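You operate a simulated robot arm through the tools that you are given. There is no shell and no other tool. Be economical: measure what you need, move in short steps, check, and stop when the job is done.

You are at the controls of a simulated two-armed robot. One attempt, no reset.

Task
Fetch the white tin and set it on the top of the cleaning table. Fetch the teal key and set it on the top of the packing table. Take the short yellow carton on the top of the strap table and put it away on the top of the loading table. Put one of the grey tips from the top of the cleaning table on the top of the loading table. Open the left drawer of the parts bench, take the long teal carton and put it inside, then shut the drawer. Put the black wheel on the silver panel. Turn the dial of post a to 20% off. Open the right drawer of the display table, put the brown foot inside and shut the drawer again. Push the steel drawer shut. Put one of the yellow rags from the top of the charging shelf on the top of the service stand. Stack the small carton marked "No. 34" from the top of the fitting table on top of the small carton labelled "No. 31". Shut the right drawer of the counter. Any order will do. Set down upright: short yellow carton, long teal carton.

The check looks at the end state, three seconds after you hand in, the way a careful person would. Anything else that was tipped, shoved, dropped, spilled or broken makes it a failure.

Robot
Two 7-joint arms with two-finger parallel grippers on one trunk, on a base that drives. Base frame: it is fixed to the floor where the robot stands at the start and does not move with it; the origin is under the middle of the robot, x ahead of it, y to its left, z up; the surface under the hand at the start is at about z = 840. Lengths are in mm, angles in rad, forces in N, time in s.
The left shoulder is at the start at [42, 101, 1136], the right one opposite. With the tool pointing down near the work surface each hand reaches from about 220 to 520 mm from the robot's upright axis, wherever it stands, measured 20 degrees to its own side. Places, roughly: LT drawer2 [-9700, -7500, 600]; WC drawer1 [600, -3500, 700]; black wheel (6x6x3 cm) [-3800, -2500, 900]; brown foot (4x4x4 cm) [-6700, -11300, 800]; dial of post A [-9400, -5000, 1200]; grey tip (5x5x5 cm) [400, 900, 800]; left drawer of the parts bench [500, -3500, 800]; long teal carton [-1500, -1000, 750]; right drawer of the counter [-300, -10100, 800]; right drawer of the display table [-9600, -7500, 600]; short yellow carton [750, -750, 750]; silver panel (12x10x2 cm) [-3700, -2000, 900]; small carton [-4000, -10250, 750]; steel drawer [-6100, -11200, 600]; teal key [500, 0, 750]; top of the cleaning table [600, 1000, 800]; top of the loading table [-1500, -1100, 700]; top of the packing table [600, -2600, 800]; top of the service stand [-7800, -11500, 600]; white tin [500, 250, 750]; yellow rag (5x7x3 cm) [-6200, -11300, 800]; yellow rag (7x10x3 cm) [-6600, -11400, 800]. Payload 2.4 kg a hand.
The TCP of each hand is the grasp point between the finger pads, 24 mm short of the fingertips. In the tool frame z runs along the fingers and y along their closing line. The gripper opens to 68 mm. The fingers are 17 mm wide and 10 mm thick; the gripper's body (40 by 70 mm) begins 41 mm behind the TCP.
Orientation is that of the tool frame in the base frame, as [roll, pitch, yaw] about the fixed x, y, z axes, in that order (R = Rz(yaw) Ry(pitch) Rx(roll)). With the fingers straight down and closing along the base's y, the tool's x points along the base's -x, its y along +y and its z along -z.

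Tools
- The arms move only by the tool arm_command. It takes "left_increments", "right_increments" or both (then of equal length, played together; a hand with none holds still); each is a list of rows, each a list of 7 numbers: the shift along the tool's x, y, z in units of 40 mm (1.0 is 40 mm), then the turn, a rotation vector about the tool's x, y, z in units of 4 degrees (1.0 is 4 degrees), then the gripper command, from -1 (fully open) to 1 (shut), values between in proportion. In form: [[dx, dy, dz, wx, wy, wz, fingers], ...]. A call has 1 to 10 rows; each row shifts and turns the commanded pose from where the row before left it, along the tool's axes as they then stand. A call with a number of a shift or a turn outside -1 to 1 is refused whole. A row lasts 0.2 s, in which the tool goes at most 50 mm and 0.15 rad; a call with a longer step from one row to the next is refused whole, and so is a gripper value outside its range. Where a pose cannot be reached the arm comes as near as it can. A force on the tool above 40 N (or 10 N above the force at the start of the call, whichever is more), or a blocked arm, ends the call early, and 0.2 s more pass. The fingers move at their own pace (about 72 mm/s each) and stop on an object; they squeeze with about 32 N. The grip force told is the motor's: it shows also when the fingers shut on nothing. Time passes only in rows, and 0.2 s behind the last, so rows that do not move let the fingers close. The reply holds the time, the measured pose of the TCP, the force on the tool along the base axes, the opening and the grip force, in the units named above and with some noise, with the torque about the TCP (base axes, N m) and any sound that the robot's microphone picked up.
- Cameras (640 x 400 px; columns grow to the right, rows downward): "scene" is now at [130.3, 11.4, 1301.9]; the picture's right is [0.16, -0.99, 0.00], its down [-0.55, -0.09, -0.83] and it looks along [0.82, 0.14, -0.56] (base axes); focal length 271 px, centre (320, 200). "left" rides on the left gripper at [84, -11, -75] in its tool frame; the picture's right is [0.13, 0.99, 0.00], its down [-0.60, 0.08, -0.79] and it looks along [-0.79, 0.10, 0.61] (tool axes); focal length 251 px, centre (320, 200). "right" rides on the right gripper at [84, 11, -75] in its tool frame; the picture's right is [-0.13, 0.99, 0.00], its down [-0.60, -0.08, -0.79] and it looks along [-0.79, -0.10, 0.61] (tool axes); focal length 251 px, centre (320, 200). There is no depth. A picture from a camera that has moved, and an enlarged one, comes with that camera's place and axes in the base frame and with its lens. The place of the scene camera against the robot may be out by one fixed shift of up to 12 mm in any direction.
- camera(camera): a new picture of that camera. No time passes.
- lift_body(by): slides the trunk up (or, below 0, down) by that many mm; the arms and the scene camera ride with it, the base frame stays. It gives what a move gives, with no picture.
- roll_base(legs): drives the robot by 1 to 6 legs, each [ahead, left, turn to the left] in mm, mm and rad, along the robot's own axes; the way and the turn of a leg run together, so that a leg with both is an arc; at most 1500 mm and 3.142 rad a leg. The arms and the cameras ride along, it lands a little off, and it stops where it bumps. It gives what a move gives.
- aim_head(pan, tilt): turns the head with the scene camera to pan (to the left, within 1.501 rad either way) and tilt (down, from -0.506 to 1.204), counted from straight ahead of the robot. It gives what a move gives.
- enlarge(camera, box): a new picture of the part [left, top, right, bottom] of that camera's present view, enlarged. No time passes.
- hand_in(): hands the job in; it is judged then, once.

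Work in short steps. Places have to be worked out from the pictures, the camera data and where the tool is seen: move nearer, look again, correct. Check each grasp and each placing, and mend what went wrong. You have 577 turns and 370 pictures in all, those below and enlarged ones among them. Open the grippers and draw the arms clear of the work before you hand the job in, unless the task says otherwise; then end with one line.

The tools are called after "Request:" as a command line: name --argument value ..., lists and objects as JSON in quotes. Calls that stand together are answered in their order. arm_command: Moves the arms, as the interface text tells. Its arguments: {"type":"object","properties":{"left_increments":{"type":"array","items":{"type":"array","items":{"type":"number"}}},"right_increments":{"type":"array","items":{"type":"array","items":{"type":"number"}}}},"required":[]} The other tools are called the same way: lift_body (by) slides the trunk up or down; roll_base (legs) drives the base; aim_head (pan, tilt) turns the head that bears the scene camera; camera (camera) takes a picture; enlarge (camera, box) takes an enlarged picture of a part of a camera's view; hand_in () hands the job in.

At the start:

```text
time_s: 0.0
left_ee_pos: [378.3, 166.6, 1093.1]
left_ee_rot: [-3.14, -0.002, -3.141]
left_ft_force: [0.0, 0.2, -0.2]
left_wrist_torque: [-0.01, 0.01, -0.05]
left_gripper_width: 68.1
left_finger_force: 0.1
right_ee_pos: [355.9, -128.0, 1085.0]
right_ee_rot: [3.141, 0.0, 3.14]
right_ft_force: [0.2, 0.3, 0.9]
right_wrist_torque: [-0.03, -0.03, -0.02]
right_gripper_width: 68.0
right_finger_force: 0.0
trunk travel left (down, up): [-350.0, 500.0]
robot x, y, heading: [1.0, -1.4, -0.003]
head pan, tilt: [0.164, 0.595]
```

scene: 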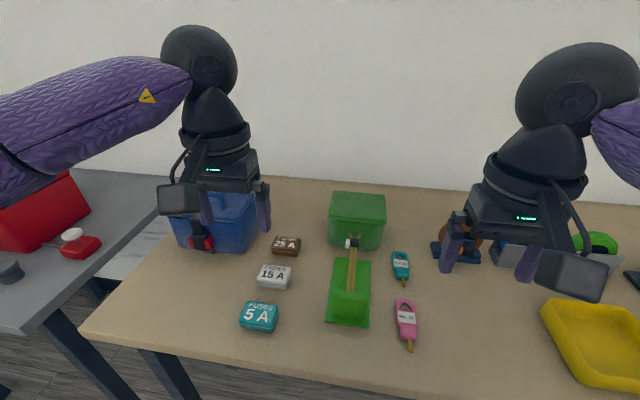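
right: 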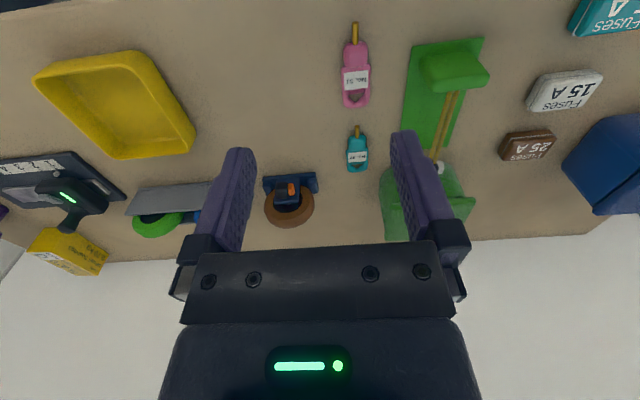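
left: 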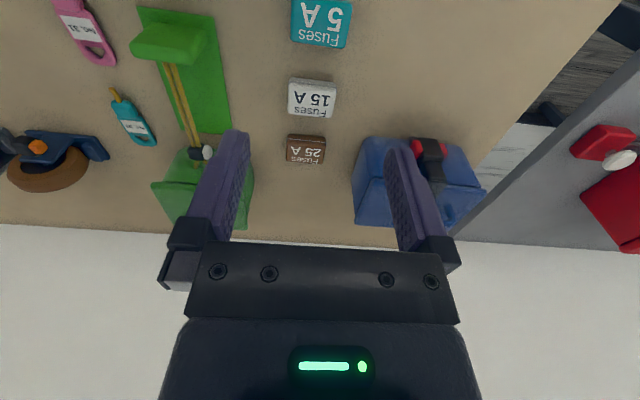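

The white tin looks to be about (487,170) on a surface near z=840, with its long side along y. I'll enlarge the view to measure it and find the key.

Request:
enlarge --camera "left" --box '[240, 0, 400, 200]'

Request:
enlarge --camera "right" --box '[320, 0, 480, 200]'

Request:
aim_head --pan 1.0 --tilt 0.5

Request:
camera --camera "scene"

Request:
aim_head --pan -0.9 --tilt 0.5

Request:
camera --camera "scene"

```text
2.00 times, centred on (320, 100) of left
camera zoom: at [295.2, 155.6, 1167.2], right [-0.13, 0.99, 0.0], down [0.6, 0.08, 0.79], along [0.79, 0.1, -0.61], focal length 503 px, centre (320, 400)
```

zoom: 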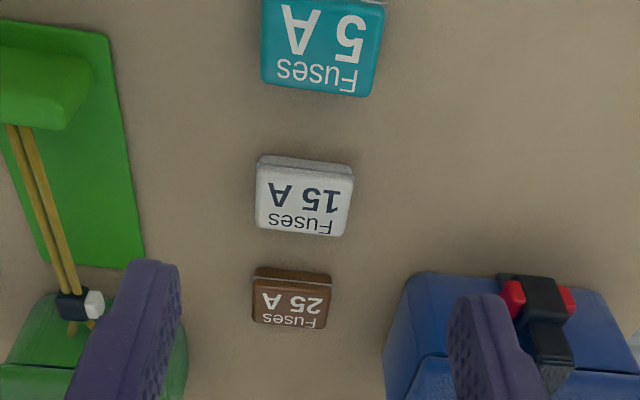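

```text
2.00 times, centred on (400, 100) of right
camera zoom: at [270.6, -116.0, 1159.2], right [0.13, 0.99, 0.0], down [0.6, -0.08, 0.79], along [0.79, -0.1, -0.61], focal length 503 px, centre (160, 400)
```

zoom: 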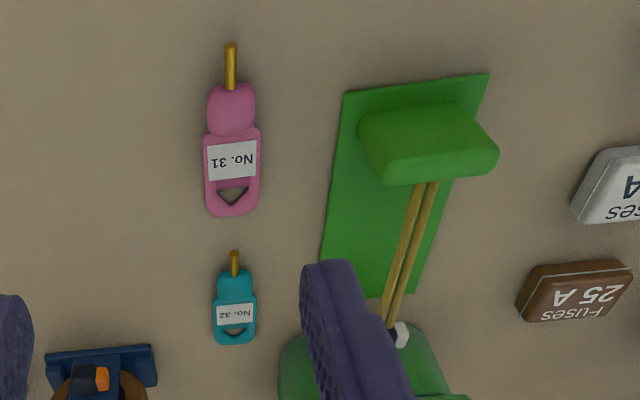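

```text
time_s: 1.2
left_ee_pos: [378.6, 167.0, 1092.0]
left_ee_rot: [-3.14, -0.001, -3.14]
left_ft_force: [-0.2, 0.2, -0.3]
left_wrist_torque: [-0.02, 0.0, -0.01]
left_gripper_width: 68.2
left_finger_force: 0.0
right_ee_pos: [353.7, -127.1, 1084.2]
right_ee_rot: [3.142, 0.001, 3.139]
right_ft_force: [-0.4, 0.5, 0.1]
right_wrist_torque: [-0.01, 0.01, -0.02]
right_gripper_width: 67.8
right_finger_force: 0.0
trunk travel left (down, up): [-350.0, 500.0]
robot x, y, heading: [-1.1, 4.2, 0.004]
head pan, tilt: [1.0, 0.499]
```

```text
364 pictures are left
camera scene: at [92.2, 73.5, 1310.5], right [0.84, -0.54, 0.0], down [-0.26, -0.4, -0.88], along [0.47, 0.74, -0.48], focal length 271 px, centre (320, 200)
```

scene: 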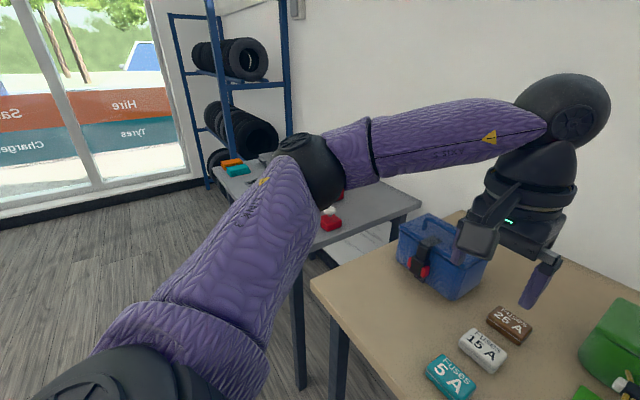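

```text
time_s: 3.0
left_ee_pos: [379.5, 166.7, 1091.9]
left_ee_rot: [-3.14, -0.001, -3.141]
left_ft_force: [-0.3, -0.4, -0.1]
left_wrist_torque: [0.01, 0.02, 0.01]
left_gripper_width: 67.8
left_finger_force: 0.1
right_ee_pos: [354.2, -127.9, 1084.3]
right_ee_rot: [3.141, 0.0, 3.141]
right_ft_force: [-0.1, -0.2, 0.1]
right_wrist_torque: [0.01, 0.02, -0.01]
right_gripper_width: 68.2
right_finger_force: 0.1
trunk travel left (down, up): [-350.0, 500.0]
robot x, y, heading: [0.2, -1.7, 0.005]
head pan, tilt: [-0.901, 0.499]
```

```text
363 pictures are left
camera scene: at [99.5, -74.4, 1310.5], right [-0.78, -0.62, 0.0], down [-0.3, 0.38, -0.88], along [0.55, -0.69, -0.48], focal length 271 px, centre (320, 200)
```

scene: 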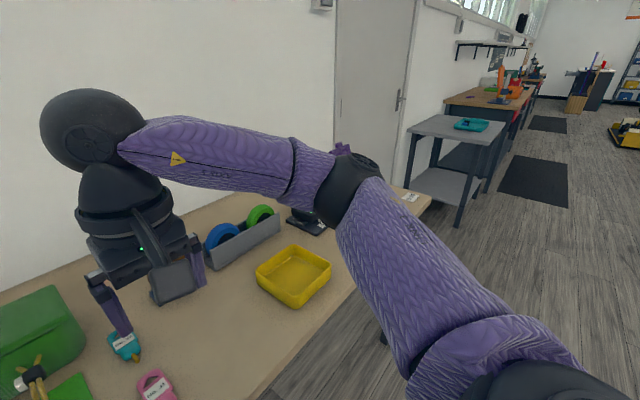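

The tin is about 65×50 mm, centred near (480,168), and has to be gripped along x. The yellow-carton end of this same table is to the right. I'll drive 80 mm ahead to bring both tin and key in reach.

Request:
roll_base --legs '[[80, 0, 0]]'

Request:
enlarge --camera "scene" --box '[400, 0, 640, 150]'

```text
time_s: 4.1
left_ee_pos: [457.9, 165.9, 1091.4]
left_ee_rot: [-3.139, -0.002, -3.14]
left_ft_force: [0.1, 1.3, -0.8]
left_wrist_torque: [-0.03, 0.01, 0.0]
left_gripper_width: 67.6
left_finger_force: 0.0
right_ee_pos: [434.1, -127.6, 1084.1]
right_ee_rot: [3.141, -0.002, 3.141]
right_ft_force: [0.3, 0.6, 0.4]
right_wrist_torque: [-0.01, 0.0, 0.0]
right_gripper_width: 67.8
right_finger_force: 0.1
trunk travel left (down, up): [-350.0, 500.0]
robot x, y, heading: [80.3, -0.2, 0.001]
head pan, tilt: [-0.901, 0.499]
```

```text
2.67 times, centred on (520, 75) of scene
camera zoom: at [179.4, -74.5, 1310.4], right [-0.78, -0.62, 0.0], down [-0.3, 0.38, -0.88], along [0.54, -0.69, -0.48], focal length 724 px, centre (-213, 533)
```

zoom: 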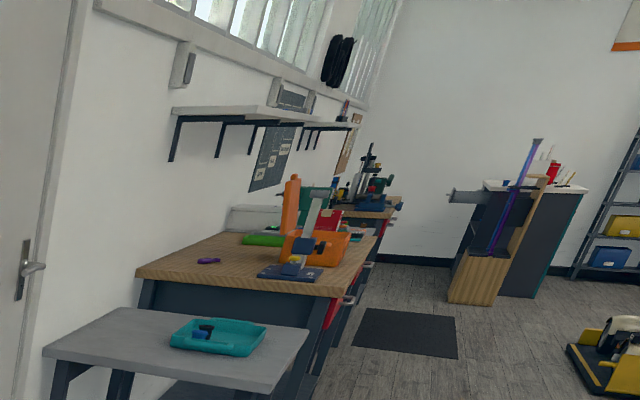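

I rotate the left hand 90° so its fingers close along x, descending a little on the way.

Request:
arm_command --left_increments '[[0, 0, 0.1, 0, 0, 1, -0.76], [0, 0, 0.1, 0, 0, 1, -0.76], [0, 0, 0.1, 0, 0, 1, -0.76], [0, 0, 0.1, 0, 0, 1, -0.76], [0, 0, 0.1, 0, 0, 1, -0.76], [0, 0, 0.1, 0, 0, 1, -0.76], [0, 0, 0.1, 0, 0, 1, -0.76], [0, 0, 0.1, 0, 0, 1, -0.76], [0, 0, 0.1, 0, 0, 1, -0.76], [0, 0, 0.1, 0, 0, 1, -0.76]]'

Request:
arm_command --left_increments '[[0, 0, 0.1, 0, 0, 1, -0.76], [0, 0, 0.1, 0, 0, 1, -0.76], [0, 0, 0.1, 0, 0, 1, -0.76], [0, 0, 0.1, 0, 0, 1, -0.76], [0, 0, 0.1, 0, 0, 1, -0.76], [0, 0, 0.1, 0, 0, 1, -0.76], [0, 0, 0.1, 0, 0, 1, -0.76], [0, 0, 0.1, 0, 0, 1, -0.76], [0, 0, 0.1, 0, 0, 1, -0.76], [0, 0, 0.1, 0, 0, 1, -0.76]]'

Request:
arm_command --left_increments '[[0, 0, 0.1, 0, 0, 1, -0.76], [0, 0, 0.1, 0, 0, 1, -0.76], [0, 0, 0, 0, 0, 0.5, -0.76], [0, 0, 0, 0, 0, 0, -0.76]]'

Request:
camera --camera "left"

```text
time_s: 6.3
left_ee_pos: [458.1, 165.3, 1052.2]
left_ee_rot: [-3.139, 0.0, 2.442]
left_ft_force: [-0.3, -0.4, 0.3]
left_wrist_torque: [-0.02, -0.02, 0.01]
left_gripper_width: 59.7
left_finger_force: 0.1
right_ee_pos: [433.6, -129.3, 1083.8]
right_ee_rot: [3.141, -0.001, 3.14]
right_ft_force: [-0.2, -0.1, -0.4]
right_wrist_torque: [0.0, 0.0, 0.02]
right_gripper_width: 68.1
right_finger_force: 0.1
trunk travel left (down, up): [-350.0, 500.0]
robot x, y, heading: [78.6, -4.4, 0.002]
head pan, tilt: [-0.901, 0.499]
```

```text
time_s: 8.5
left_ee_pos: [434.4, 177.5, 1045.7]
left_ee_rot: [-3.136, 0.0, 2.319]
left_ft_force: [0.1, -0.7, 0.3]
left_wrist_torque: [0.02, 0.0, 0.0]
left_gripper_width: 59.9
left_finger_force: 0.0
left hand out of reach, approached as far as the arm can: row 2, 3, 4, 5, 6, 7, 8, 9, 10
right_ee_pos: [434.1, -127.2, 1084.3]
right_ee_rot: [-3.141, 0.0, 3.139]
right_ft_force: [0.7, -0.2, -0.5]
right_wrist_torque: [0.01, 0.02, 0.03]
right_gripper_width: 68.0
right_finger_force: 0.0
trunk travel left (down, up): [-350.0, 500.0]
robot x, y, heading: [80.6, 0.4, -0.005]
head pan, tilt: [-0.901, 0.499]
```

```text
time_s: 9.5
left_ee_pos: [435.1, 166.7, 1044.9]
left_ee_rot: [-3.137, 0.0, 2.285]
left_ft_force: [-0.5, 0.4, -0.1]
left_wrist_torque: [0.02, 0.0, 0.01]
left_gripper_width: 59.7
left_finger_force: 0.2
left hand out of reach, approached as far as the arm can: row 1, 2, 3
right_ee_pos: [433.2, -128.2, 1083.6]
right_ee_rot: [-3.141, 0.0, 3.14]
right_ft_force: [0.0, -0.9, -0.2]
right_wrist_torque: [0.06, -0.01, 0.02]
right_gripper_width: 67.8
right_finger_force: 0.2
trunk travel left (down, up): [-350.0, 500.0]
robot x, y, heading: [80.4, -2.1, -0.002]
head pan, tilt: [-0.901, 0.499]
```

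```text
361 pictures are left
camera left: at [371.1, 223.6, 1120.0], right [0.67, 0.75, 0.0], down [0.46, -0.4, 0.79], along [0.59, -0.53, -0.61], focal length 251 px, centre (320, 200)
```

left: 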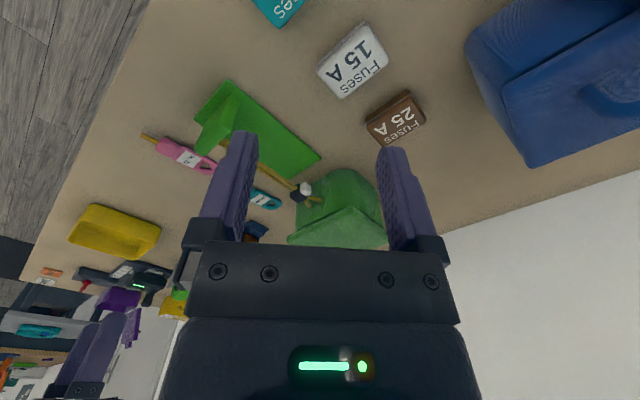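

The wrist stops at about 48° that way, so I'll turn it the other way instead.

Request:
arm_command --left_increments '[[0, 0, 0, 0, 0, -1, -0.76], [0, 0, 0, 0, 0, -1, -0.76], [0, 0, 0, 0, 0, -1, -0.76], [0, 0, 0, 0, 0, -1, -0.76], [0, 0, 0, 0, 0, -1, -0.76], [0, 0, 0, 0, 0, -1, -0.76], [0, 0, 0, 0, 0, -1, -0.76], [0, 0, 0, 0, 0, -1, -0.76], [0, 0, 0, 0, 0, -1, -0.76], [0, 0, 0, 0, 0, -1, -0.76]]'

Request:
arm_command --left_increments '[[0, 0, 0, 0, 0, -1, -0.76], [0, 0, 0, 0, 0, -1, -0.76], [0, 0, 0, 0, 0, -1, -0.76], [0, 0, 0, 0, 0, -1, -0.76], [0, 0, 0, 0, 0, -1, -0.76], [0, 0, 0, 0, 0, -1, -0.76], [0, 0, 0, 0, 0, -1, -0.76], [0, 0, 0, 0, 0, -1, -0.76], [0, 0, 0, 0, 0, -1, -0.76], [0, 0, 0, 0, 0, -1, -0.76]]'

Request:
arm_command --left_increments '[[0, 0, 0, 0, 0, -1, -0.76], [0, 0, 0, 0, 0, -1, -0.76], [0, 0, 0, 0, 0, -1, -0.76], [0, 0, 0, 0, 0, -1, -0.76], [0, 0, 0, 0, 0, -1, -0.76], [0, 0, 0, 0, 0, -1, -0.76], [0, 0, 0, 0, 0, -1, -0.76], [0, 0, 0, 0, 0, -1, -0.76], [0, 0, 0, 0, 0, -1, -0.76], [0, 0, 0, 0, 0, -1, -0.76]]'

```text
time_s: 11.7
left_ee_pos: [434.7, 166.7, 1045.3]
left_ee_rot: [-3.138, -0.006, 2.983]
left_ft_force: [-0.3, 0.4, 0.0]
left_wrist_torque: [0.02, -0.03, -0.01]
left_gripper_width: 60.0
left_finger_force: 0.2
right_ee_pos: [432.8, -127.8, 1084.8]
right_ee_rot: [-3.141, 0.0, 3.139]
right_ft_force: [0.7, -0.1, -0.4]
right_wrist_torque: [0.02, -0.01, 0.01]
right_gripper_width: 68.1
right_finger_force: 0.0
trunk travel left (down, up): [-350.0, 500.0]
robot x, y, heading: [80.7, 1.0, -0.001]
head pan, tilt: [-0.901, 0.499]
```

```text
time_s: 13.9
left_ee_pos: [433.9, 166.9, 1045.6]
left_ee_rot: [-3.141, -0.007, -2.603]
left_ft_force: [0.5, -0.9, -0.1]
left_wrist_torque: [-0.01, 0.01, -0.01]
left_gripper_width: 59.9
left_finger_force: 0.1
right_ee_pos: [432.6, -127.5, 1084.3]
right_ee_rot: [-3.142, 0.001, 3.14]
right_ft_force: [0.0, -0.6, 0.3]
right_wrist_torque: [0.01, 0.0, 0.03]
right_gripper_width: 68.0
right_finger_force: 0.0
trunk travel left (down, up): [-350.0, 500.0]
robot x, y, heading: [78.4, 1.3, -0.003]
head pan, tilt: [-0.901, 0.499]
```

```text
time_s: 16.1
left_ee_pos: [433.3, 165.4, 1046.1]
left_ee_rot: [3.14, -0.004, -1.904]
left_ft_force: [-0.1, 0.2, -0.9]
left_wrist_torque: [-0.01, 0.0, 0.02]
left_gripper_width: 59.9
left_finger_force: 0.1
right_ee_pos: [432.9, -127.7, 1084.2]
right_ee_rot: [-3.141, 0.0, 3.14]
right_ft_force: [0.2, -0.3, 0.4]
right_wrist_torque: [0.0, -0.03, 0.0]
right_gripper_width: 67.9
right_finger_force: 0.1
trunk travel left (down, up): [-350.0, 500.0]
robot x, y, heading: [82.0, -1.2, 0.001]
head pan, tilt: [-0.901, 0.499]
```

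The other direction works. I finish the quarter turn, move over the tin and look.

Request:
arm_command --left_increments '[[0, 0, 0.3, 0, 0, -1, -0.76], [0, 0, 0.3, 0, 0, -1, -0.76], [0, 0, 0.3, 0, 0, -1, -0.76], [0, 0, 0.3, 0, 0, -1, -0.76], [0, 0, 0.3, 0, 0, -0.78, -0.76], [0, -0.58, 0.3, 0, 0, 0, -0.76], [0, -0.58, 0.3, 0, 0, 0, -0.76], [0, 0, 0.3, 0, 0, 0, -0.76], [0, 0, 0, 0, 0, 0, -0.76]]'

Request:
camera --camera "left"

```text
time_s: 18.1
left_ee_pos: [479.7, 166.1, 949.0]
left_ee_rot: [3.137, -0.003, -1.57]
left_ft_force: [-0.1, 0.0, -0.5]
left_wrist_torque: [0.0, 0.03, 0.01]
left_gripper_width: 60.0
left_finger_force: 0.1
right_ee_pos: [432.9, -129.4, 1084.1]
right_ee_rot: [3.141, -0.002, 3.141]
right_ft_force: [0.0, -0.2, -0.7]
right_wrist_torque: [0.01, 0.0, -0.06]
right_gripper_width: 68.1
right_finger_force: 0.0
trunk travel left (down, up): [-350.0, 500.0]
robot x, y, heading: [80.9, -0.9, -0.002]
head pan, tilt: [-0.901, 0.499]
```

```text
360 pictures are left
camera left: at [491.4, 82.9, 1023.8], right [-0.99, -0.13, 0.0], down [-0.07, 0.61, 0.79], along [-0.1, 0.78, -0.61], focal length 251 px, centre (320, 200)
```

left: 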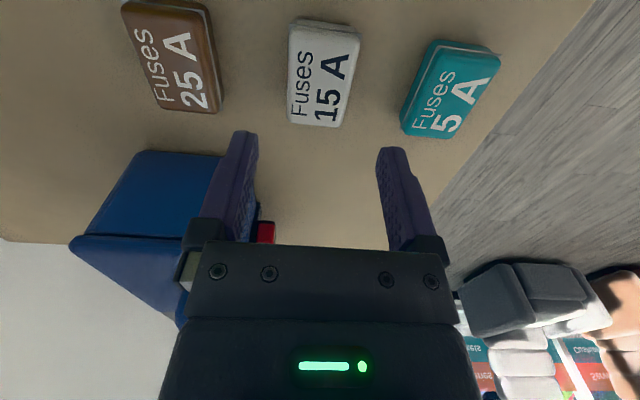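

The tin is at about (479,161), centred between the fingers. I lower to TCP z≈872 and check.

Request:
arm_command --left_increments '[[0.08, 0, 0.5, 0, 0, 0, -0.76], [0, 0, 0.5, 0, 0, 0, -0.76], [0, 0, 0.5, 0, 0, 0, -0.76], [0, 0, 0.4, 0, 0, 0, -0.76], [0, 0, 0, 0, 0, 0, -0.76]]'

Request:
camera --camera "left"

```text
time_s: 19.3
left_ee_pos: [479.0, 163.3, 871.8]
left_ee_rot: [3.139, -0.004, -1.57]
left_ft_force: [0.3, 0.1, 0.0]
left_wrist_torque: [0.03, 0.0, 0.03]
left_gripper_width: 59.8
left_finger_force: 0.0
right_ee_pos: [433.2, -128.4, 1084.4]
right_ee_rot: [-3.141, 0.0, 3.141]
right_ft_force: [0.5, -1.2, 0.3]
right_wrist_torque: [-0.03, -0.05, -0.03]
right_gripper_width: 68.0
right_finger_force: 0.0
trunk travel left (down, up): [-350.0, 500.0]
robot x, y, heading: [79.4, 3.1, 0.001]
head pan, tilt: [-0.901, 0.499]
```

```text
359 pictures are left
camera left: at [490.7, 79.8, 947.1], right [-0.99, -0.13, 0.0], down [-0.07, 0.61, 0.79], along [-0.1, 0.78, -0.61], focal length 251 px, centre (320, 200)
```

left: 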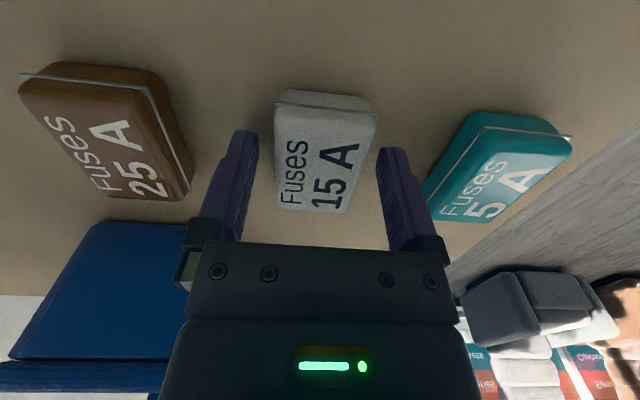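

Fingers straddle the tin with room on both sides. I go down 5 mm more and close.

Request:
arm_command --left_increments '[[0, 0, 0.12, 0, 0, 0, -0.76], [0, 0, 0, 0, 0, 0, 1], [0, 0, 0, 0, 0, 0, 1], [0, 0, 0, 0, 0, 0, 1]]'

Request:
arm_command --left_increments '[[0, 0, -0.5, 0, 0, 0, 1], [0, 0, -0.5, 0, 0, 0, 1], [0, 0, -0.5, 0, 0, 0, 1], [0, 0, -0.5, 0, 0, 0, 1], [0, 0, -0.5, 0, 0, 0, 1]]'

Request:
camera --camera "left"

```text
time_s: 20.3
left_ee_pos: [480.0, 162.8, 868.7]
left_ee_rot: [3.136, -0.004, -1.571]
left_ft_force: [-0.4, 0.3, 0.7]
left_wrist_torque: [0.05, -0.03, 0.0]
left_gripper_width: 41.2
left_finger_force: 31.7
right_ee_pos: [433.3, -128.6, 1084.5]
right_ee_rot: [-3.141, -0.001, 3.14]
right_ft_force: [0.6, -1.7, 0.3]
right_wrist_torque: [-0.02, -0.01, -0.03]
right_gripper_width: 68.3
right_finger_force: 0.1
trunk travel left (down, up): [-350.0, 500.0]
robot x, y, heading: [81.2, 3.9, -0.003]
head pan, tilt: [-0.901, 0.499]
```

```text
time_s: 21.5
left_ee_pos: [479.8, 162.8, 967.6]
left_ee_rot: [3.137, -0.003, -1.571]
left_ft_force: [-0.2, -0.3, -0.2]
left_wrist_torque: [0.01, 0.01, -0.04]
left_gripper_width: 41.5
left_finger_force: 31.8
right_ee_pos: [432.8, -128.3, 1084.8]
right_ee_rot: [-3.141, 0.001, 3.139]
right_ft_force: [0.8, -0.6, 0.2]
right_wrist_torque: [0.01, 0.0, 0.01]
right_gripper_width: 68.2
right_finger_force: 0.0
trunk travel left (down, up): [-350.0, 500.0]
robot x, y, heading: [81.0, 1.9, 0.002]
head pan, tilt: [-0.901, 0.499]
```

```text
358 pictures are left
camera left: at [490.6, 80.1, 1042.9], right [-0.99, -0.13, 0.01], down [-0.07, 0.61, 0.79], along [-0.1, 0.78, -0.61], focal length 251 px, centre (320, 200)
```

left: 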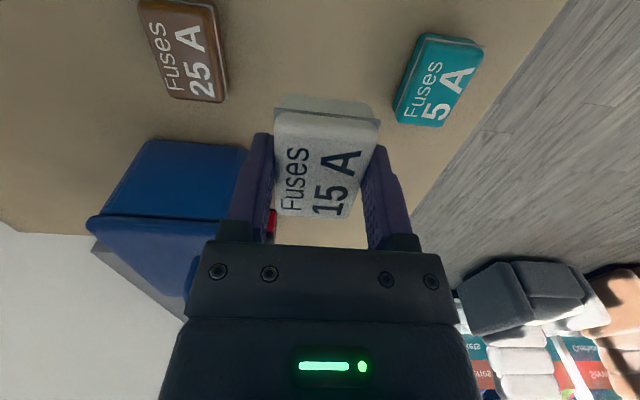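

Tin held at 41 mm. I raise it, back off the table and drive left to stand before the cleaning table.

Request:
arm_command --left_increments '[[0, 0, -0.8, 0, 0, 0, 1], [0, 0, -0.8, 0, 0, 0, 1], [0, 0, -0.8, 0, 0, 0, 1], [0, 0, -0.8, 0, 0, 0, 1]]'

Request:
roll_base --legs '[[-330, 0, 0], [0, 850, 0]]'

Request:
aim_head --pan 0.1 --tilt 0.5

Request:
camera --camera "scene"

```text
time_s: 22.5
left_ee_pos: [480.2, 163.9, 1096.1]
left_ee_rot: [3.136, -0.004, -1.571]
left_ft_force: [-0.3, 0.0, -1.0]
left_wrist_torque: [0.0, 0.02, 0.02]
left_gripper_width: 41.5
left_finger_force: 32.2
right_ee_pos: [433.5, -128.3, 1085.6]
right_ee_rot: [-3.141, 0.0, 3.14]
right_ft_force: [-0.1, -0.1, -0.1]
right_wrist_torque: [0.0, 0.0, 0.01]
right_gripper_width: 68.0
right_finger_force: 0.0
trunk travel left (down, up): [-350.0, 500.0]
robot x, y, heading: [78.6, 1.5, 0.005]
head pan, tilt: [-0.901, 0.499]
```

```text
time_s: 28.7
left_ee_pos: [151.9, 1011.9, 1097.1]
left_ee_rot: [3.137, -0.004, -1.566]
left_ft_force: [0.7, 0.2, -0.9]
left_wrist_torque: [-0.01, -0.01, 0.0]
left_gripper_width: 41.2
left_finger_force: 31.9
right_ee_pos: [106.6, 721.4, 1083.3]
right_ee_rot: [3.141, 0.0, -3.137]
right_ft_force: [0.4, -1.3, -0.5]
right_wrist_torque: [0.0, -0.01, -0.01]
right_gripper_width: 67.9
right_finger_force: 0.1
trunk travel left (down, up): [-350.0, 500.0]
robot x, y, heading: [-249.8, 846.4, 0.002]
head pan, tilt: [-0.901, 0.499]
```

```text
time_s: 30.0
left_ee_pos: [150.9, 1011.7, 1096.0]
left_ee_rot: [3.136, -0.004, -1.565]
left_ft_force: [0.4, 0.6, 0.1]
left_wrist_torque: [0.01, -0.03, 0.01]
left_gripper_width: 41.3
left_finger_force: 31.9
right_ee_pos: [106.7, 719.7, 1083.3]
right_ee_rot: [3.142, 0.0, -3.137]
right_ft_force: [-0.3, -0.5, 0.1]
right_wrist_torque: [-0.03, 0.0, -0.01]
right_gripper_width: 67.9
right_finger_force: 0.0
trunk travel left (down, up): [-350.0, 500.0]
robot x, y, heading: [-253.3, 845.2, 0.005]
head pan, tilt: [0.099, 0.499]
```

```text
357 pictures are left
camera scene: at [-115.1, 852.5, 1310.5], right [0.1, -0.99, 0.0], down [-0.48, -0.05, -0.88], along [0.87, 0.09, -0.48], focal length 271 px, centre (320, 200)
```

scene: 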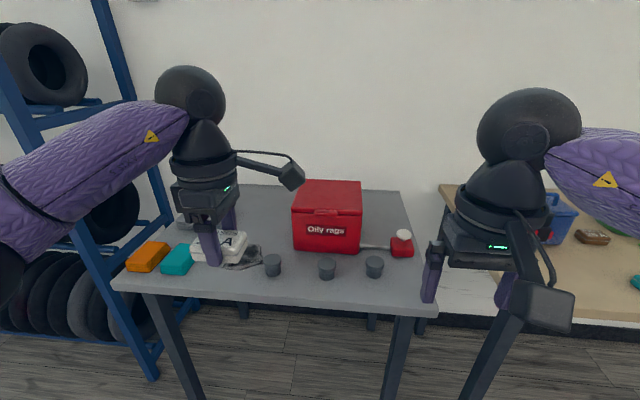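

The cleaning table has three grey tips in a row near its front edge and a red box behind. I drive 250 mm ahead and look straight down at it.

Request:
roll_base --legs '[[250, 0, 0]]'

Request:
aim_head --pan 0.1 --tilt 0.8

Request:
camera --camera "scene"

Request:
camera --camera "right"

```text
time_s: 31.8
left_ee_pos: [398.5, 1014.4, 1096.0]
left_ee_rot: [3.135, -0.004, -1.562]
left_ft_force: [0.3, -0.3, -0.1]
left_wrist_torque: [-0.02, 0.02, 0.03]
left_gripper_width: 41.2
left_finger_force: 32.4
right_ee_pos: [354.1, 722.4, 1084.1]
right_ee_rot: [-3.141, 0.0, -3.135]
right_ft_force: [0.0, 0.4, 0.4]
right_wrist_torque: [0.01, -0.01, 0.03]
right_gripper_width: 68.2
right_finger_force: 0.0
trunk travel left (down, up): [-350.0, 500.0]
robot x, y, heading: [0.4, 847.5, 0.008]
head pan, tilt: [0.099, 0.499]
```

```text
time_s: 32.6
left_ee_pos: [397.5, 1013.8, 1096.6]
left_ee_rot: [3.137, -0.004, -1.561]
left_ft_force: [-0.5, -0.7, -0.3]
left_wrist_torque: [-0.01, 0.0, -0.01]
left_gripper_width: 41.3
left_finger_force: 31.9
right_ee_pos: [353.1, 722.0, 1083.7]
right_ee_rot: [3.141, 0.0, -3.135]
right_ft_force: [0.1, 0.2, 0.1]
right_wrist_torque: [0.02, -0.01, -0.02]
right_gripper_width: 68.0
right_finger_force: 0.1
trunk travel left (down, up): [-350.0, 500.0]
robot x, y, heading: [-3.2, 847.7, 0.004]
head pan, tilt: [0.099, 0.799]
```

```text
356 pictures are left
camera scene: at [121.8, 853.3, 1284.6], right [0.11, -0.99, 0.0], down [-0.71, -0.08, -0.7], along [0.69, 0.07, -0.72], focal length 271 px, centre (320, 200)
```

scene: 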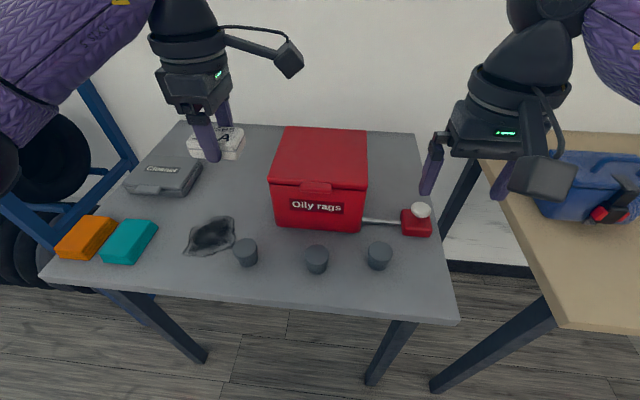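

```text
355 pictures are left
camera right: at [270.1, 733.5, 1159.1], right [0.12, 0.99, 0.0], down [0.6, -0.07, 0.79], along [0.79, -0.1, -0.61], focal length 251 px, centre (320, 200)
```

right: 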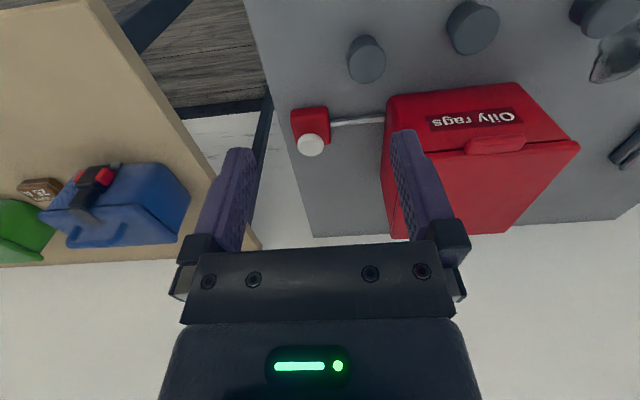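

Table top works out near z≈817. A clear spot lies right of the rightmost tip, at about (388,693). I drive right so the left hand is above it.

Request:
roll_base --legs '[[-10, -321, 0]]'

Request:
camera --camera "left"

Request:
aim_head --pan 0.5 --tilt 0.8

Request:
camera --camera "scene"

```text
time_s: 34.8
left_ee_pos: [389.6, 692.9, 1095.7]
left_ee_rot: [3.138, -0.004, -1.561]
left_ft_force: [0.5, 0.6, -0.6]
left_wrist_torque: [0.01, -0.01, 0.0]
left_gripper_width: 41.6
left_finger_force: 31.5
right_ee_pos: [345.9, 402.0, 1084.7]
right_ee_rot: [3.141, -0.001, -3.134]
right_ft_force: [-0.3, 1.2, -0.8]
right_wrist_torque: [-0.03, -0.03, -0.01]
right_gripper_width: 67.9
right_finger_force: 0.0
trunk travel left (down, up): [-350.0, 500.0]
robot x, y, heading: [-9.6, 528.7, 0.016]
head pan, tilt: [0.099, 0.799]
```

```text
354 pictures are left
camera left: at [402.6, 610.9, 1171.1], right [-0.99, -0.14, 0.0], down [-0.08, 0.61, 0.79], along [-0.11, 0.78, -0.61], focal length 251 px, centre (320, 200)
```

left: 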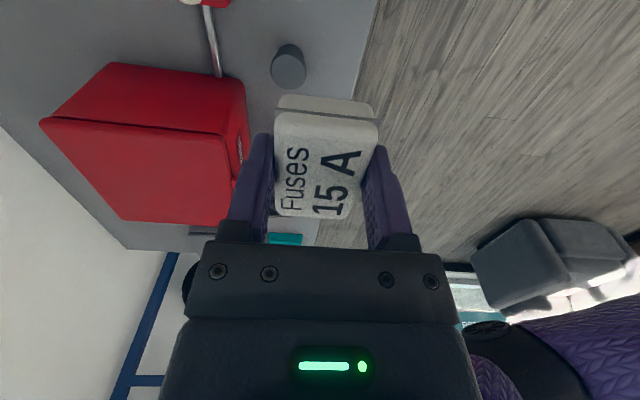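

```text
time_s: 35.6
left_ee_pos: [391.0, 694.6, 1097.3]
left_ee_rot: [3.138, -0.002, -1.561]
left_ft_force: [-0.1, 0.0, 0.1]
left_wrist_torque: [0.03, -0.01, -0.02]
left_gripper_width: 41.5
left_finger_force: 31.7
right_ee_pos: [347.3, 402.7, 1084.7]
right_ee_rot: [-3.141, -0.001, -3.133]
right_ft_force: [0.2, 0.2, -0.3]
right_wrist_torque: [0.01, 0.0, 0.01]
right_gripper_width: 67.9
right_finger_force: 0.0
trunk travel left (down, up): [-350.0, 500.0]
robot x, y, heading: [-8.1, 527.9, 0.009]
head pan, tilt: [0.499, 0.799]
```

```text
353 pictures are left
camera scene: at [104.7, 563.3, 1284.6], right [0.49, -0.87, 0.0], down [-0.63, -0.35, -0.7], along [0.61, 0.34, -0.72], focal length 271 px, centre (320, 200)
```

scene: 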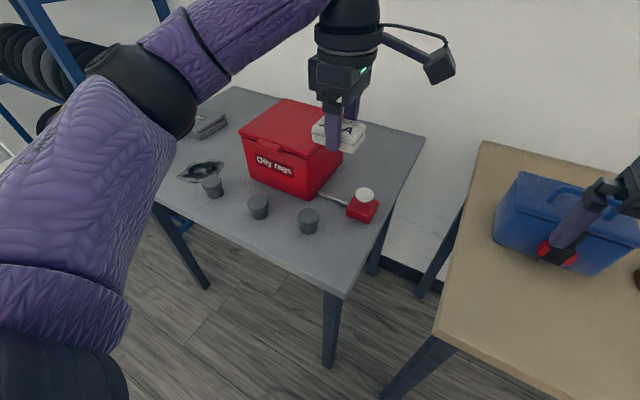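

Corner near (311,628), nearest tip base near (405,759). I aim for (368,684), descending toward z≈865 and then checking.

Request:
arm_command --left_increments '[[0.25, 0.57, 0.9, 0, 0, 0, 1], [0, 0, 0.9, 0, 0, 0, 1], [0, 0, 0.9, 0, 0, 0, 1], [0, 0, 0.9, 0, 0, 0, 1], [0, 0, 0.9, 0, 0, 0, 1], [0, 0, 0.8, 0, 0, 0, 1], [0, 0, 0.3, 0, 0, 0, 1]]'

Request:
camera --camera "scene"

```text
time_s: 37.2
left_ee_pos: [366.2, 682.9, 871.5]
left_ee_rot: [3.138, -0.004, -1.559]
left_ft_force: [0.6, 0.6, 0.2]
left_wrist_torque: [-0.02, -0.01, 0.02]
left_gripper_width: 41.2
left_finger_force: 31.9
right_ee_pos: [347.2, 402.6, 1083.3]
right_ee_rot: [3.141, -0.001, -3.132]
right_ft_force: [0.1, -0.1, 0.2]
right_wrist_torque: [0.0, 0.03, 0.0]
right_gripper_width: 67.8
right_finger_force: 0.0
trunk travel left (down, up): [-350.0, 500.0]
robot x, y, heading: [-10.0, 527.6, 0.012]
head pan, tilt: [0.499, 0.799]
```

```text
352 pictures are left
camera scene: at [104.7, 563.3, 1284.6], right [0.49, -0.87, 0.0], down [-0.63, -0.35, -0.7], along [0.61, 0.34, -0.72], focal length 271 px, centre (320, 200)
```

scene: 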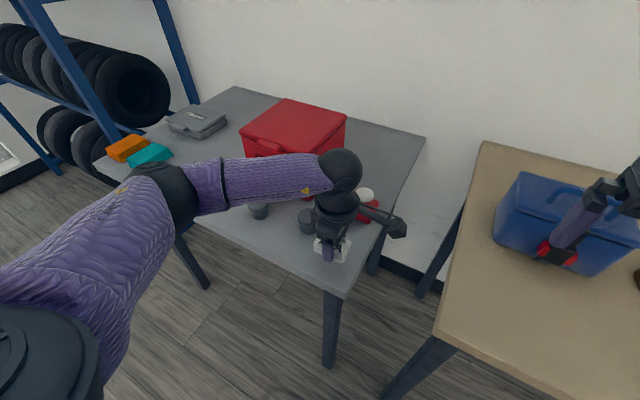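

The tin hangs above the free spot. I lower slowly until contact.

Request:
arm_command --left_increments '[[0, 0, 0.15, 0, 0, 0, 1], [0, 0, 0.15, 0, 0, 0, 1], [0, 0, 0.1, 0, 0, 0, 1], [0, 0, 0.1, 0, 0, 0, 1], [0, 0, 0.1, 0, 0, 0, 1], [0, 0, 0.1, 0, 0, 0, 1], [0, 0, 0.1, 0, 0, 0, 1], [0, 0, 0.1, 0, 0, 0, 1]]'

Request:
camera --camera "left"

```text
time_s: 39.0
left_ee_pos: [366.3, 683.5, 836.2]
left_ee_rot: [3.139, -0.002, -1.561]
left_ft_force: [0.6, -0.6, -0.9]
left_wrist_torque: [-0.03, 0.0, 0.0]
left_gripper_width: 41.2
left_finger_force: 31.7
right_ee_pos: [346.8, 402.4, 1084.7]
right_ee_rot: [3.141, 0.0, -3.133]
right_ft_force: [0.6, 0.0, -0.3]
right_wrist_torque: [0.01, -0.02, -0.03]
right_gripper_width: 68.1
right_finger_force: 0.1
trunk travel left (down, up): [-350.0, 500.0]
robot x, y, heading: [-5.5, 525.3, 0.007]
head pan, tilt: [0.499, 0.799]
```

```text
351 pictures are left
camera left: at [378.7, 600.3, 911.1], right [-0.99, -0.14, 0.0], down [-0.08, 0.61, 0.79], along [-0.11, 0.78, -0.61], focal length 251 px, centre (320, 200)
```

left: 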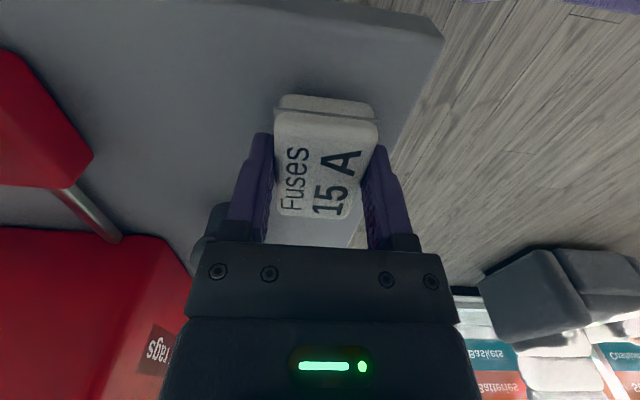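

No contact yet; retriangulating the corner gives table z≈795. I keep lowering in small steps.

Request:
arm_command --left_increments '[[0, 0, 0.1, 0, 0, 0, 1], [0, 0, 0.08, 0, 0, 0, 1], [0, 0, 0.08, 0, 0, 0, 1], [0, 0, 0.08, 0, 0, 0, 1], [0, 0, 0.08, 0, 0, 0, 1], [0, 0, 0.08, 0, 0, 0, 1], [0, 0, 0.08, 0, 0, 0, 1], [0, 0, 0.08, 0, 0, 0, 1], [0, 0, 0.08, 0, 0, 0, 1]]'

```text
time_s: 40.2
left_ee_pos: [365.6, 683.3, 825.6]
left_ee_rot: [-3.141, -0.005, -1.559]
left_ft_force: [-8.7, -0.5, 21.4]
left_wrist_torque: [0.24, 0.75, -0.02]
left_gripper_width: 41.4
left_finger_force: 32.4
right_ee_pos: [344.5, 402.2, 1083.8]
right_ee_rot: [-3.14, 0.004, -3.131]
right_ft_force: [-0.6, -0.1, -0.6]
right_wrist_torque: [0.02, 0.01, 0.0]
right_gripper_width: 68.0
right_finger_force: 0.0
trunk travel left (down, up): [-350.0, 500.0]
robot x, y, heading: [-10.6, 526.7, 0.011]
head pan, tilt: [0.499, 0.799]
stopped in row 5 (left hand): the force on the tool passed its limit at 45 N (the readings are from after the stop); the commanded pose is now the measured one
```

Contact at TCP z≈826. I release and lift away.

Request:
arm_command --left_increments '[[0, 0, -0.02, 0, 0, 0, -0.7], [0, 0, 0, 0, 0, 0, -0.7], [0, 0, -0.4, 0, 0, 0, -0.7], [0, 0, -0.8, 0, 0, 0, -0.7], [0, 0, -0.9, 0, 0, 0, -0.7], [0, 0, -0.9, 0, 0, 0, -0.7], [0, 0, -0.9, 0, 0, 0, -0.7]]'

Request:
camera --camera "left"

```text
time_s: 41.8
left_ee_pos: [366.9, 684.2, 980.9]
left_ee_rot: [3.14, -0.002, -1.56]
left_ft_force: [0.1, -0.4, 0.5]
left_wrist_torque: [-0.03, 0.0, 0.02]
left_gripper_width: 57.8
left_finger_force: 0.1
right_ee_pos: [347.2, 402.5, 1084.5]
right_ee_rot: [-3.141, 0.002, -3.133]
right_ft_force: [0.0, 0.5, -0.1]
right_wrist_torque: [0.05, 0.0, 0.04]
right_gripper_width: 67.9
right_finger_force: 0.1
trunk travel left (down, up): [-350.0, 500.0]
robot x, y, heading: [-8.5, 522.5, 0.011]
head pan, tilt: [0.499, 0.799]
```

```text
350 pictures are left
camera left: at [379.4, 600.8, 1055.1], right [-0.99, -0.14, 0.0], down [-0.08, 0.61, 0.79], along [-0.11, 0.78, -0.61], focal length 251 px, centre (320, 200)
```

left: 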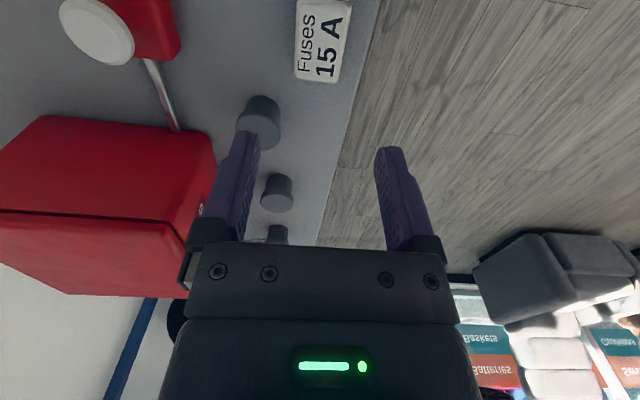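

Tin stands well. The nearest tip's base is at about (426,770). I drive so the left hand stands over it.

Request:
roll_base --legs '[[59, 86, -0.01]]'

Request:
camera --camera "scene"

Request:
camera --camera "left"

```text
time_s: 43.0
left_ee_pos: [427.7, 766.6, 979.9]
left_ee_rot: [3.139, -0.007, -1.57]
left_ft_force: [0.5, 0.6, 0.0]
left_wrist_torque: [0.04, -0.02, 0.01]
left_gripper_width: 57.7
left_finger_force: 0.2
right_ee_pos: [403.7, 486.0, 1085.6]
right_ee_rot: [3.14, -0.001, -3.141]
right_ft_force: [-0.1, 0.4, -0.2]
right_wrist_torque: [0.01, 0.05, -0.01]
right_gripper_width: 67.8
right_finger_force: 0.1
trunk travel left (down, up): [-350.0, 500.0]
robot x, y, heading: [51.8, 617.1, 0.002]
head pan, tilt: [0.499, 0.799]
```

```text
349 pictures are left
camera scene: at [164.0, 649.4, 1284.5], right [0.48, -0.88, 0.0], down [-0.63, -0.34, -0.7], along [0.61, 0.33, -0.72], focal length 271 px, centre (320, 200)
```

scene: 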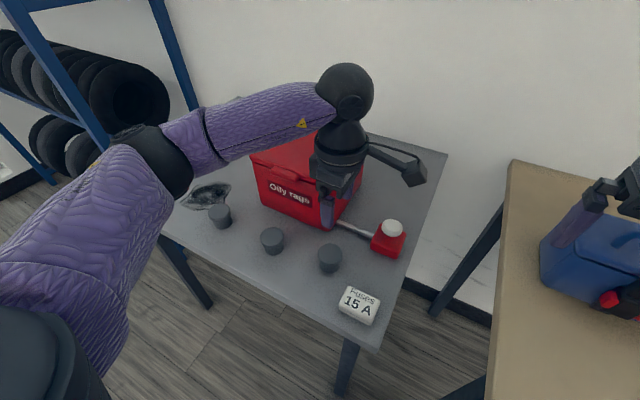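

```text
348 pictures are left
camera left: at [439.2, 684.1, 1054.6], right [-0.99, -0.13, 0.0], down [-0.08, 0.61, 0.79], along [-0.1, 0.78, -0.61], focal length 251 px, centre (320, 200)
```

left: 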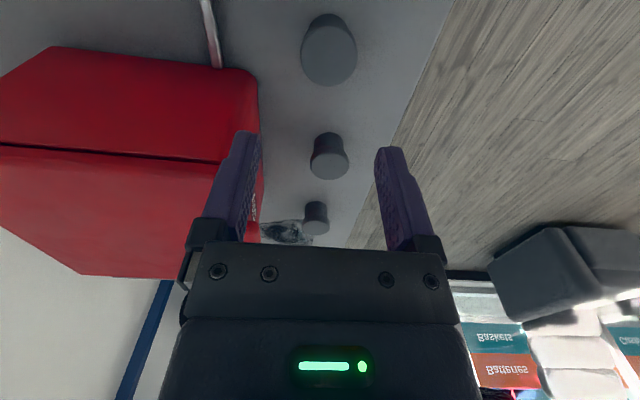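

The tip sits near (422,763). I open to 66 mm, correct and lower around it.

Request:
arm_command --left_increments '[[0.08, 0.13, 0.6, 0, 0, 0, -0.95], [0, 0, 0.8, 0, 0, 0, -0.95], [0, 0, 0.8, 0, 0, 0, -0.95], [0, 0, 0.4, 0, 0, 0, -0.95], [0, 0, 0, 0, 0, 0, -0.95]]'

Request:
camera --camera "left"

```text
time_s: 44.2
left_ee_pos: [421.5, 763.6, 876.8]
left_ee_rot: [-3.14, -0.005, -1.568]
left_ft_force: [-0.2, -0.4, -0.1]
left_wrist_torque: [-0.03, -0.01, -0.02]
left_gripper_width: 66.3
left_finger_force: 0.0
right_ee_pos: [404.2, 486.7, 1084.1]
right_ee_rot: [-3.141, 0.0, -3.141]
right_ft_force: [-1.5, 0.5, 1.5]
right_wrist_torque: [0.0, 0.01, -0.01]
right_gripper_width: 67.6
right_finger_force: 0.1
trunk travel left (down, up): [-350.0, 500.0]
robot x, y, heading: [50.6, 612.7, 0.005]
head pan, tilt: [0.499, 0.799]
```

```text
347 pictures are left
camera left: at [433.5, 680.2, 950.6], right [-0.99, -0.13, 0.0], down [-0.08, 0.61, 0.79], along [-0.1, 0.78, -0.61], focal length 251 px, centre (320, 200)
```

left: 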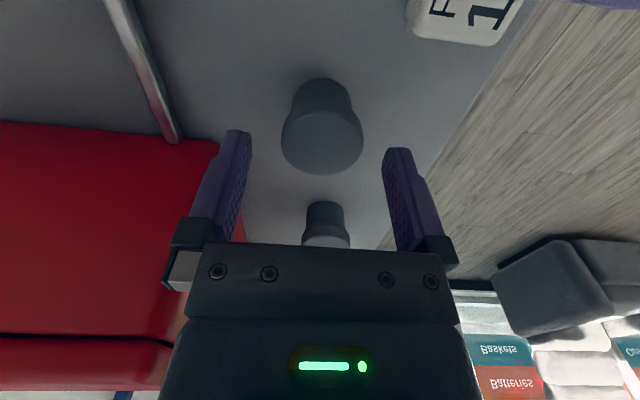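

Centred. Lower 44 mm, close, and lift.

Request:
arm_command --left_increments '[[0, 0, 0.5, 0, 0, 0, -0.95], [0, 0, 0.5, 0, 0, 0, -0.95], [0, 0, 0, 0, 0, 0, 1], [0, 0, 0, 0, 0, 0, 1], [0, 0, 0, 0, 0, 0, 1]]'

Request:
arm_command --left_increments '[[0, 0, -0.5, 0, 0, 0, 1], [0, 0, -1, 0, 0, 0, 1], [0, 0, -1, 0, 0, 0, 1], [0, 0, -1, 0, 0, 0, 1], [0, 0, -1, 0, 0, 0, 1], [0, 0, -1, 0, 0, 0, 1], [0, 0, -1, 0, 0, 0, 1]]'

Request:
camera --camera "left"

```text
time_s: 45.4
left_ee_pos: [422.3, 763.9, 836.2]
left_ee_rot: [-3.141, -0.003, -1.569]
left_ft_force: [0.5, -0.3, 3.4]
left_wrist_torque: [0.04, -0.09, -0.02]
left_gripper_width: 45.4
left_finger_force: 32.4
right_ee_pos: [404.2, 485.6, 1084.8]
right_ee_rot: [3.141, 0.0, 3.14]
right_ft_force: [0.5, 0.2, -0.8]
right_wrist_torque: [0.03, -0.02, 0.01]
right_gripper_width: 68.0
right_finger_force: 0.1
trunk travel left (down, up): [-350.0, 500.0]
robot x, y, heading: [49.7, 616.8, -0.003]
head pan, tilt: [0.499, 0.799]
```

```text
time_s: 47.0
left_ee_pos: [422.8, 764.9, 1095.3]
left_ee_rot: [3.141, -0.004, -1.57]
left_ft_force: [-0.6, 0.0, -0.8]
left_wrist_torque: [-0.04, 0.01, 0.02]
left_gripper_width: 45.2
left_finger_force: 31.6
right_ee_pos: [403.3, 486.2, 1083.7]
right_ee_rot: [-3.141, 0.001, -3.14]
right_ft_force: [0.5, -1.2, 0.1]
right_wrist_torque: [0.0, -0.02, 0.02]
right_gripper_width: 68.2
right_finger_force: 0.0
trunk travel left (down, up): [-350.0, 500.0]
robot x, y, heading: [50.5, 611.9, 0.001]
head pan, tilt: [0.499, 0.799]
```

```text
346 pictures are left
camera left: at [433.2, 681.3, 1171.5], right [-0.99, -0.13, 0.0], down [-0.08, 0.61, 0.79], along [-0.1, 0.78, -0.61], focal length 251 px, centre (320, 200)
```

left: 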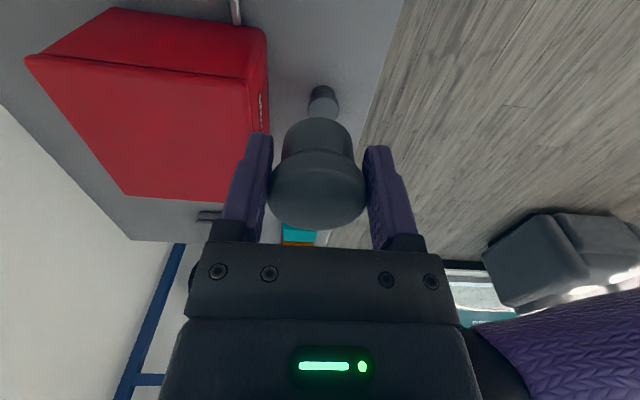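

Tip held (45 mm). Now I back off and drive right toward the yellow carton's end of the first table.

Request:
roll_base --legs '[[-250, 0, 0], [0, -1300, 0]]'

Request:
aim_head --pan -0.1 --tilt 0.6

Request:
camera --camera "scene"

```text
time_s: 55.0
left_ee_pos: [170.2, -556.8, 1095.7]
left_ee_rot: [3.14, -0.004, -1.575]
left_ft_force: [-0.4, 0.3, -1.3]
left_wrist_torque: [0.0, 0.01, 0.01]
left_gripper_width: 45.4
left_finger_force: 32.0
right_ee_pos: [149.7, -836.1, 1084.1]
right_ee_rot: [3.141, 0.0, 3.135]
right_ft_force: [0.0, 0.1, 0.7]
right_wrist_torque: [0.04, -0.01, -0.02]
right_gripper_width: 67.8
right_finger_force: 0.0
trunk travel left (down, up): [-350.0, 500.0]
robot x, y, heading: [-203.5, -704.1, -0.003]
head pan, tilt: [0.499, 0.799]
```

```text
time_s: 56.0
left_ee_pos: [169.4, -556.4, 1096.9]
left_ee_rot: [3.141, -0.005, -1.575]
left_ft_force: [-0.3, 0.0, -1.3]
left_wrist_torque: [-0.04, 0.03, -0.01]
left_gripper_width: 45.2
left_finger_force: 31.9
right_ee_pos: [150.6, -836.1, 1084.9]
right_ee_rot: [-3.141, 0.0, 3.136]
right_ft_force: [-0.4, -0.2, -0.2]
right_wrist_torque: [0.0, -0.03, 0.02]
right_gripper_width: 67.9
right_finger_force: 0.1
trunk travel left (down, up): [-350.0, 500.0]
robot x, y, heading: [-202.5, -703.7, -0.003]
head pan, tilt: [-0.099, 0.6]
```

```text
345 pictures are left
camera scene: at [-72.0, -717.9, 1301.4], right [-0.1, -0.99, 0.0], down [-0.56, 0.06, -0.82], along [0.82, -0.09, -0.57], focal length 271 px, centre (320, 200)
```

scene: 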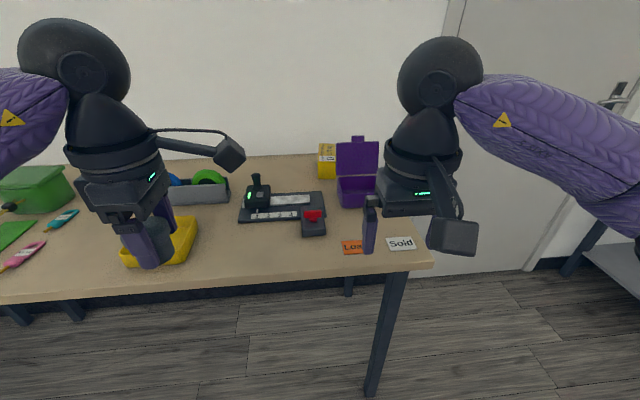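

The yellow carton is at about (720,-828), too deep to reach from the front. I'll approach from the table's right end; first check the passage there.

Request:
roll_base --legs '[[-50, -600, 0]]'

Request:
aim_head --pan -0.1 --tilt 0.5

Request:
camera --camera "scene"

```text
time_s: 59.4
left_ee_pos: [118.6, -1155.0, 1095.2]
left_ee_rot: [3.141, -0.004, -1.568]
left_ft_force: [0.0, 0.1, -0.3]
left_wrist_torque: [-0.01, 0.01, 0.0]
left_gripper_width: 45.4
left_finger_force: 32.3
right_ee_pos: [100.5, -1434.2, 1084.7]
right_ee_rot: [-3.14, 0.0, -3.141]
right_ft_force: [-0.5, -0.1, 0.0]
right_wrist_torque: [0.02, 0.03, 0.01]
right_gripper_width: 67.8
right_finger_force: 0.1
trunk travel left (down, up): [-350.0, 500.0]
robot x, y, heading: [-251.1, -1307.1, 0.005]
head pan, tilt: [-0.099, 0.6]
```

```text
time_s: 60.1
left_ee_pos: [118.5, -1154.4, 1094.7]
left_ee_rot: [-3.141, -0.005, -1.57]
left_ft_force: [-0.3, 0.3, -0.8]
left_wrist_torque: [-0.02, -0.04, 0.02]
left_gripper_width: 45.2
left_finger_force: 31.9
right_ee_pos: [101.0, -1433.7, 1084.6]
right_ee_rot: [-3.141, 0.001, -3.14]
right_ft_force: [0.1, -0.4, -0.4]
right_wrist_torque: [0.0, -0.02, -0.02]
right_gripper_width: 67.9
right_finger_force: 0.0
trunk travel left (down, up): [-350.0, 500.0]
robot x, y, heading: [-256.3, -1305.9, -0.001]
head pan, tilt: [-0.099, 0.499]
```

```text
344 pictures are left
camera scene: at [-120.1, -1318.7, 1310.5], right [-0.1, -1.0, 0.0], down [-0.48, 0.05, -0.88], along [0.87, -0.08, -0.48], focal length 271 px, centre (320, 200)
```

scene: 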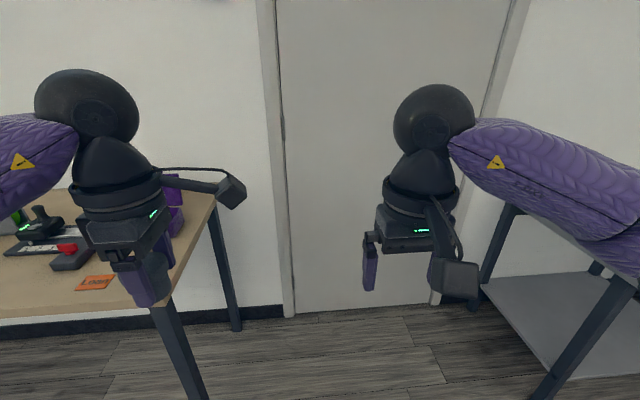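

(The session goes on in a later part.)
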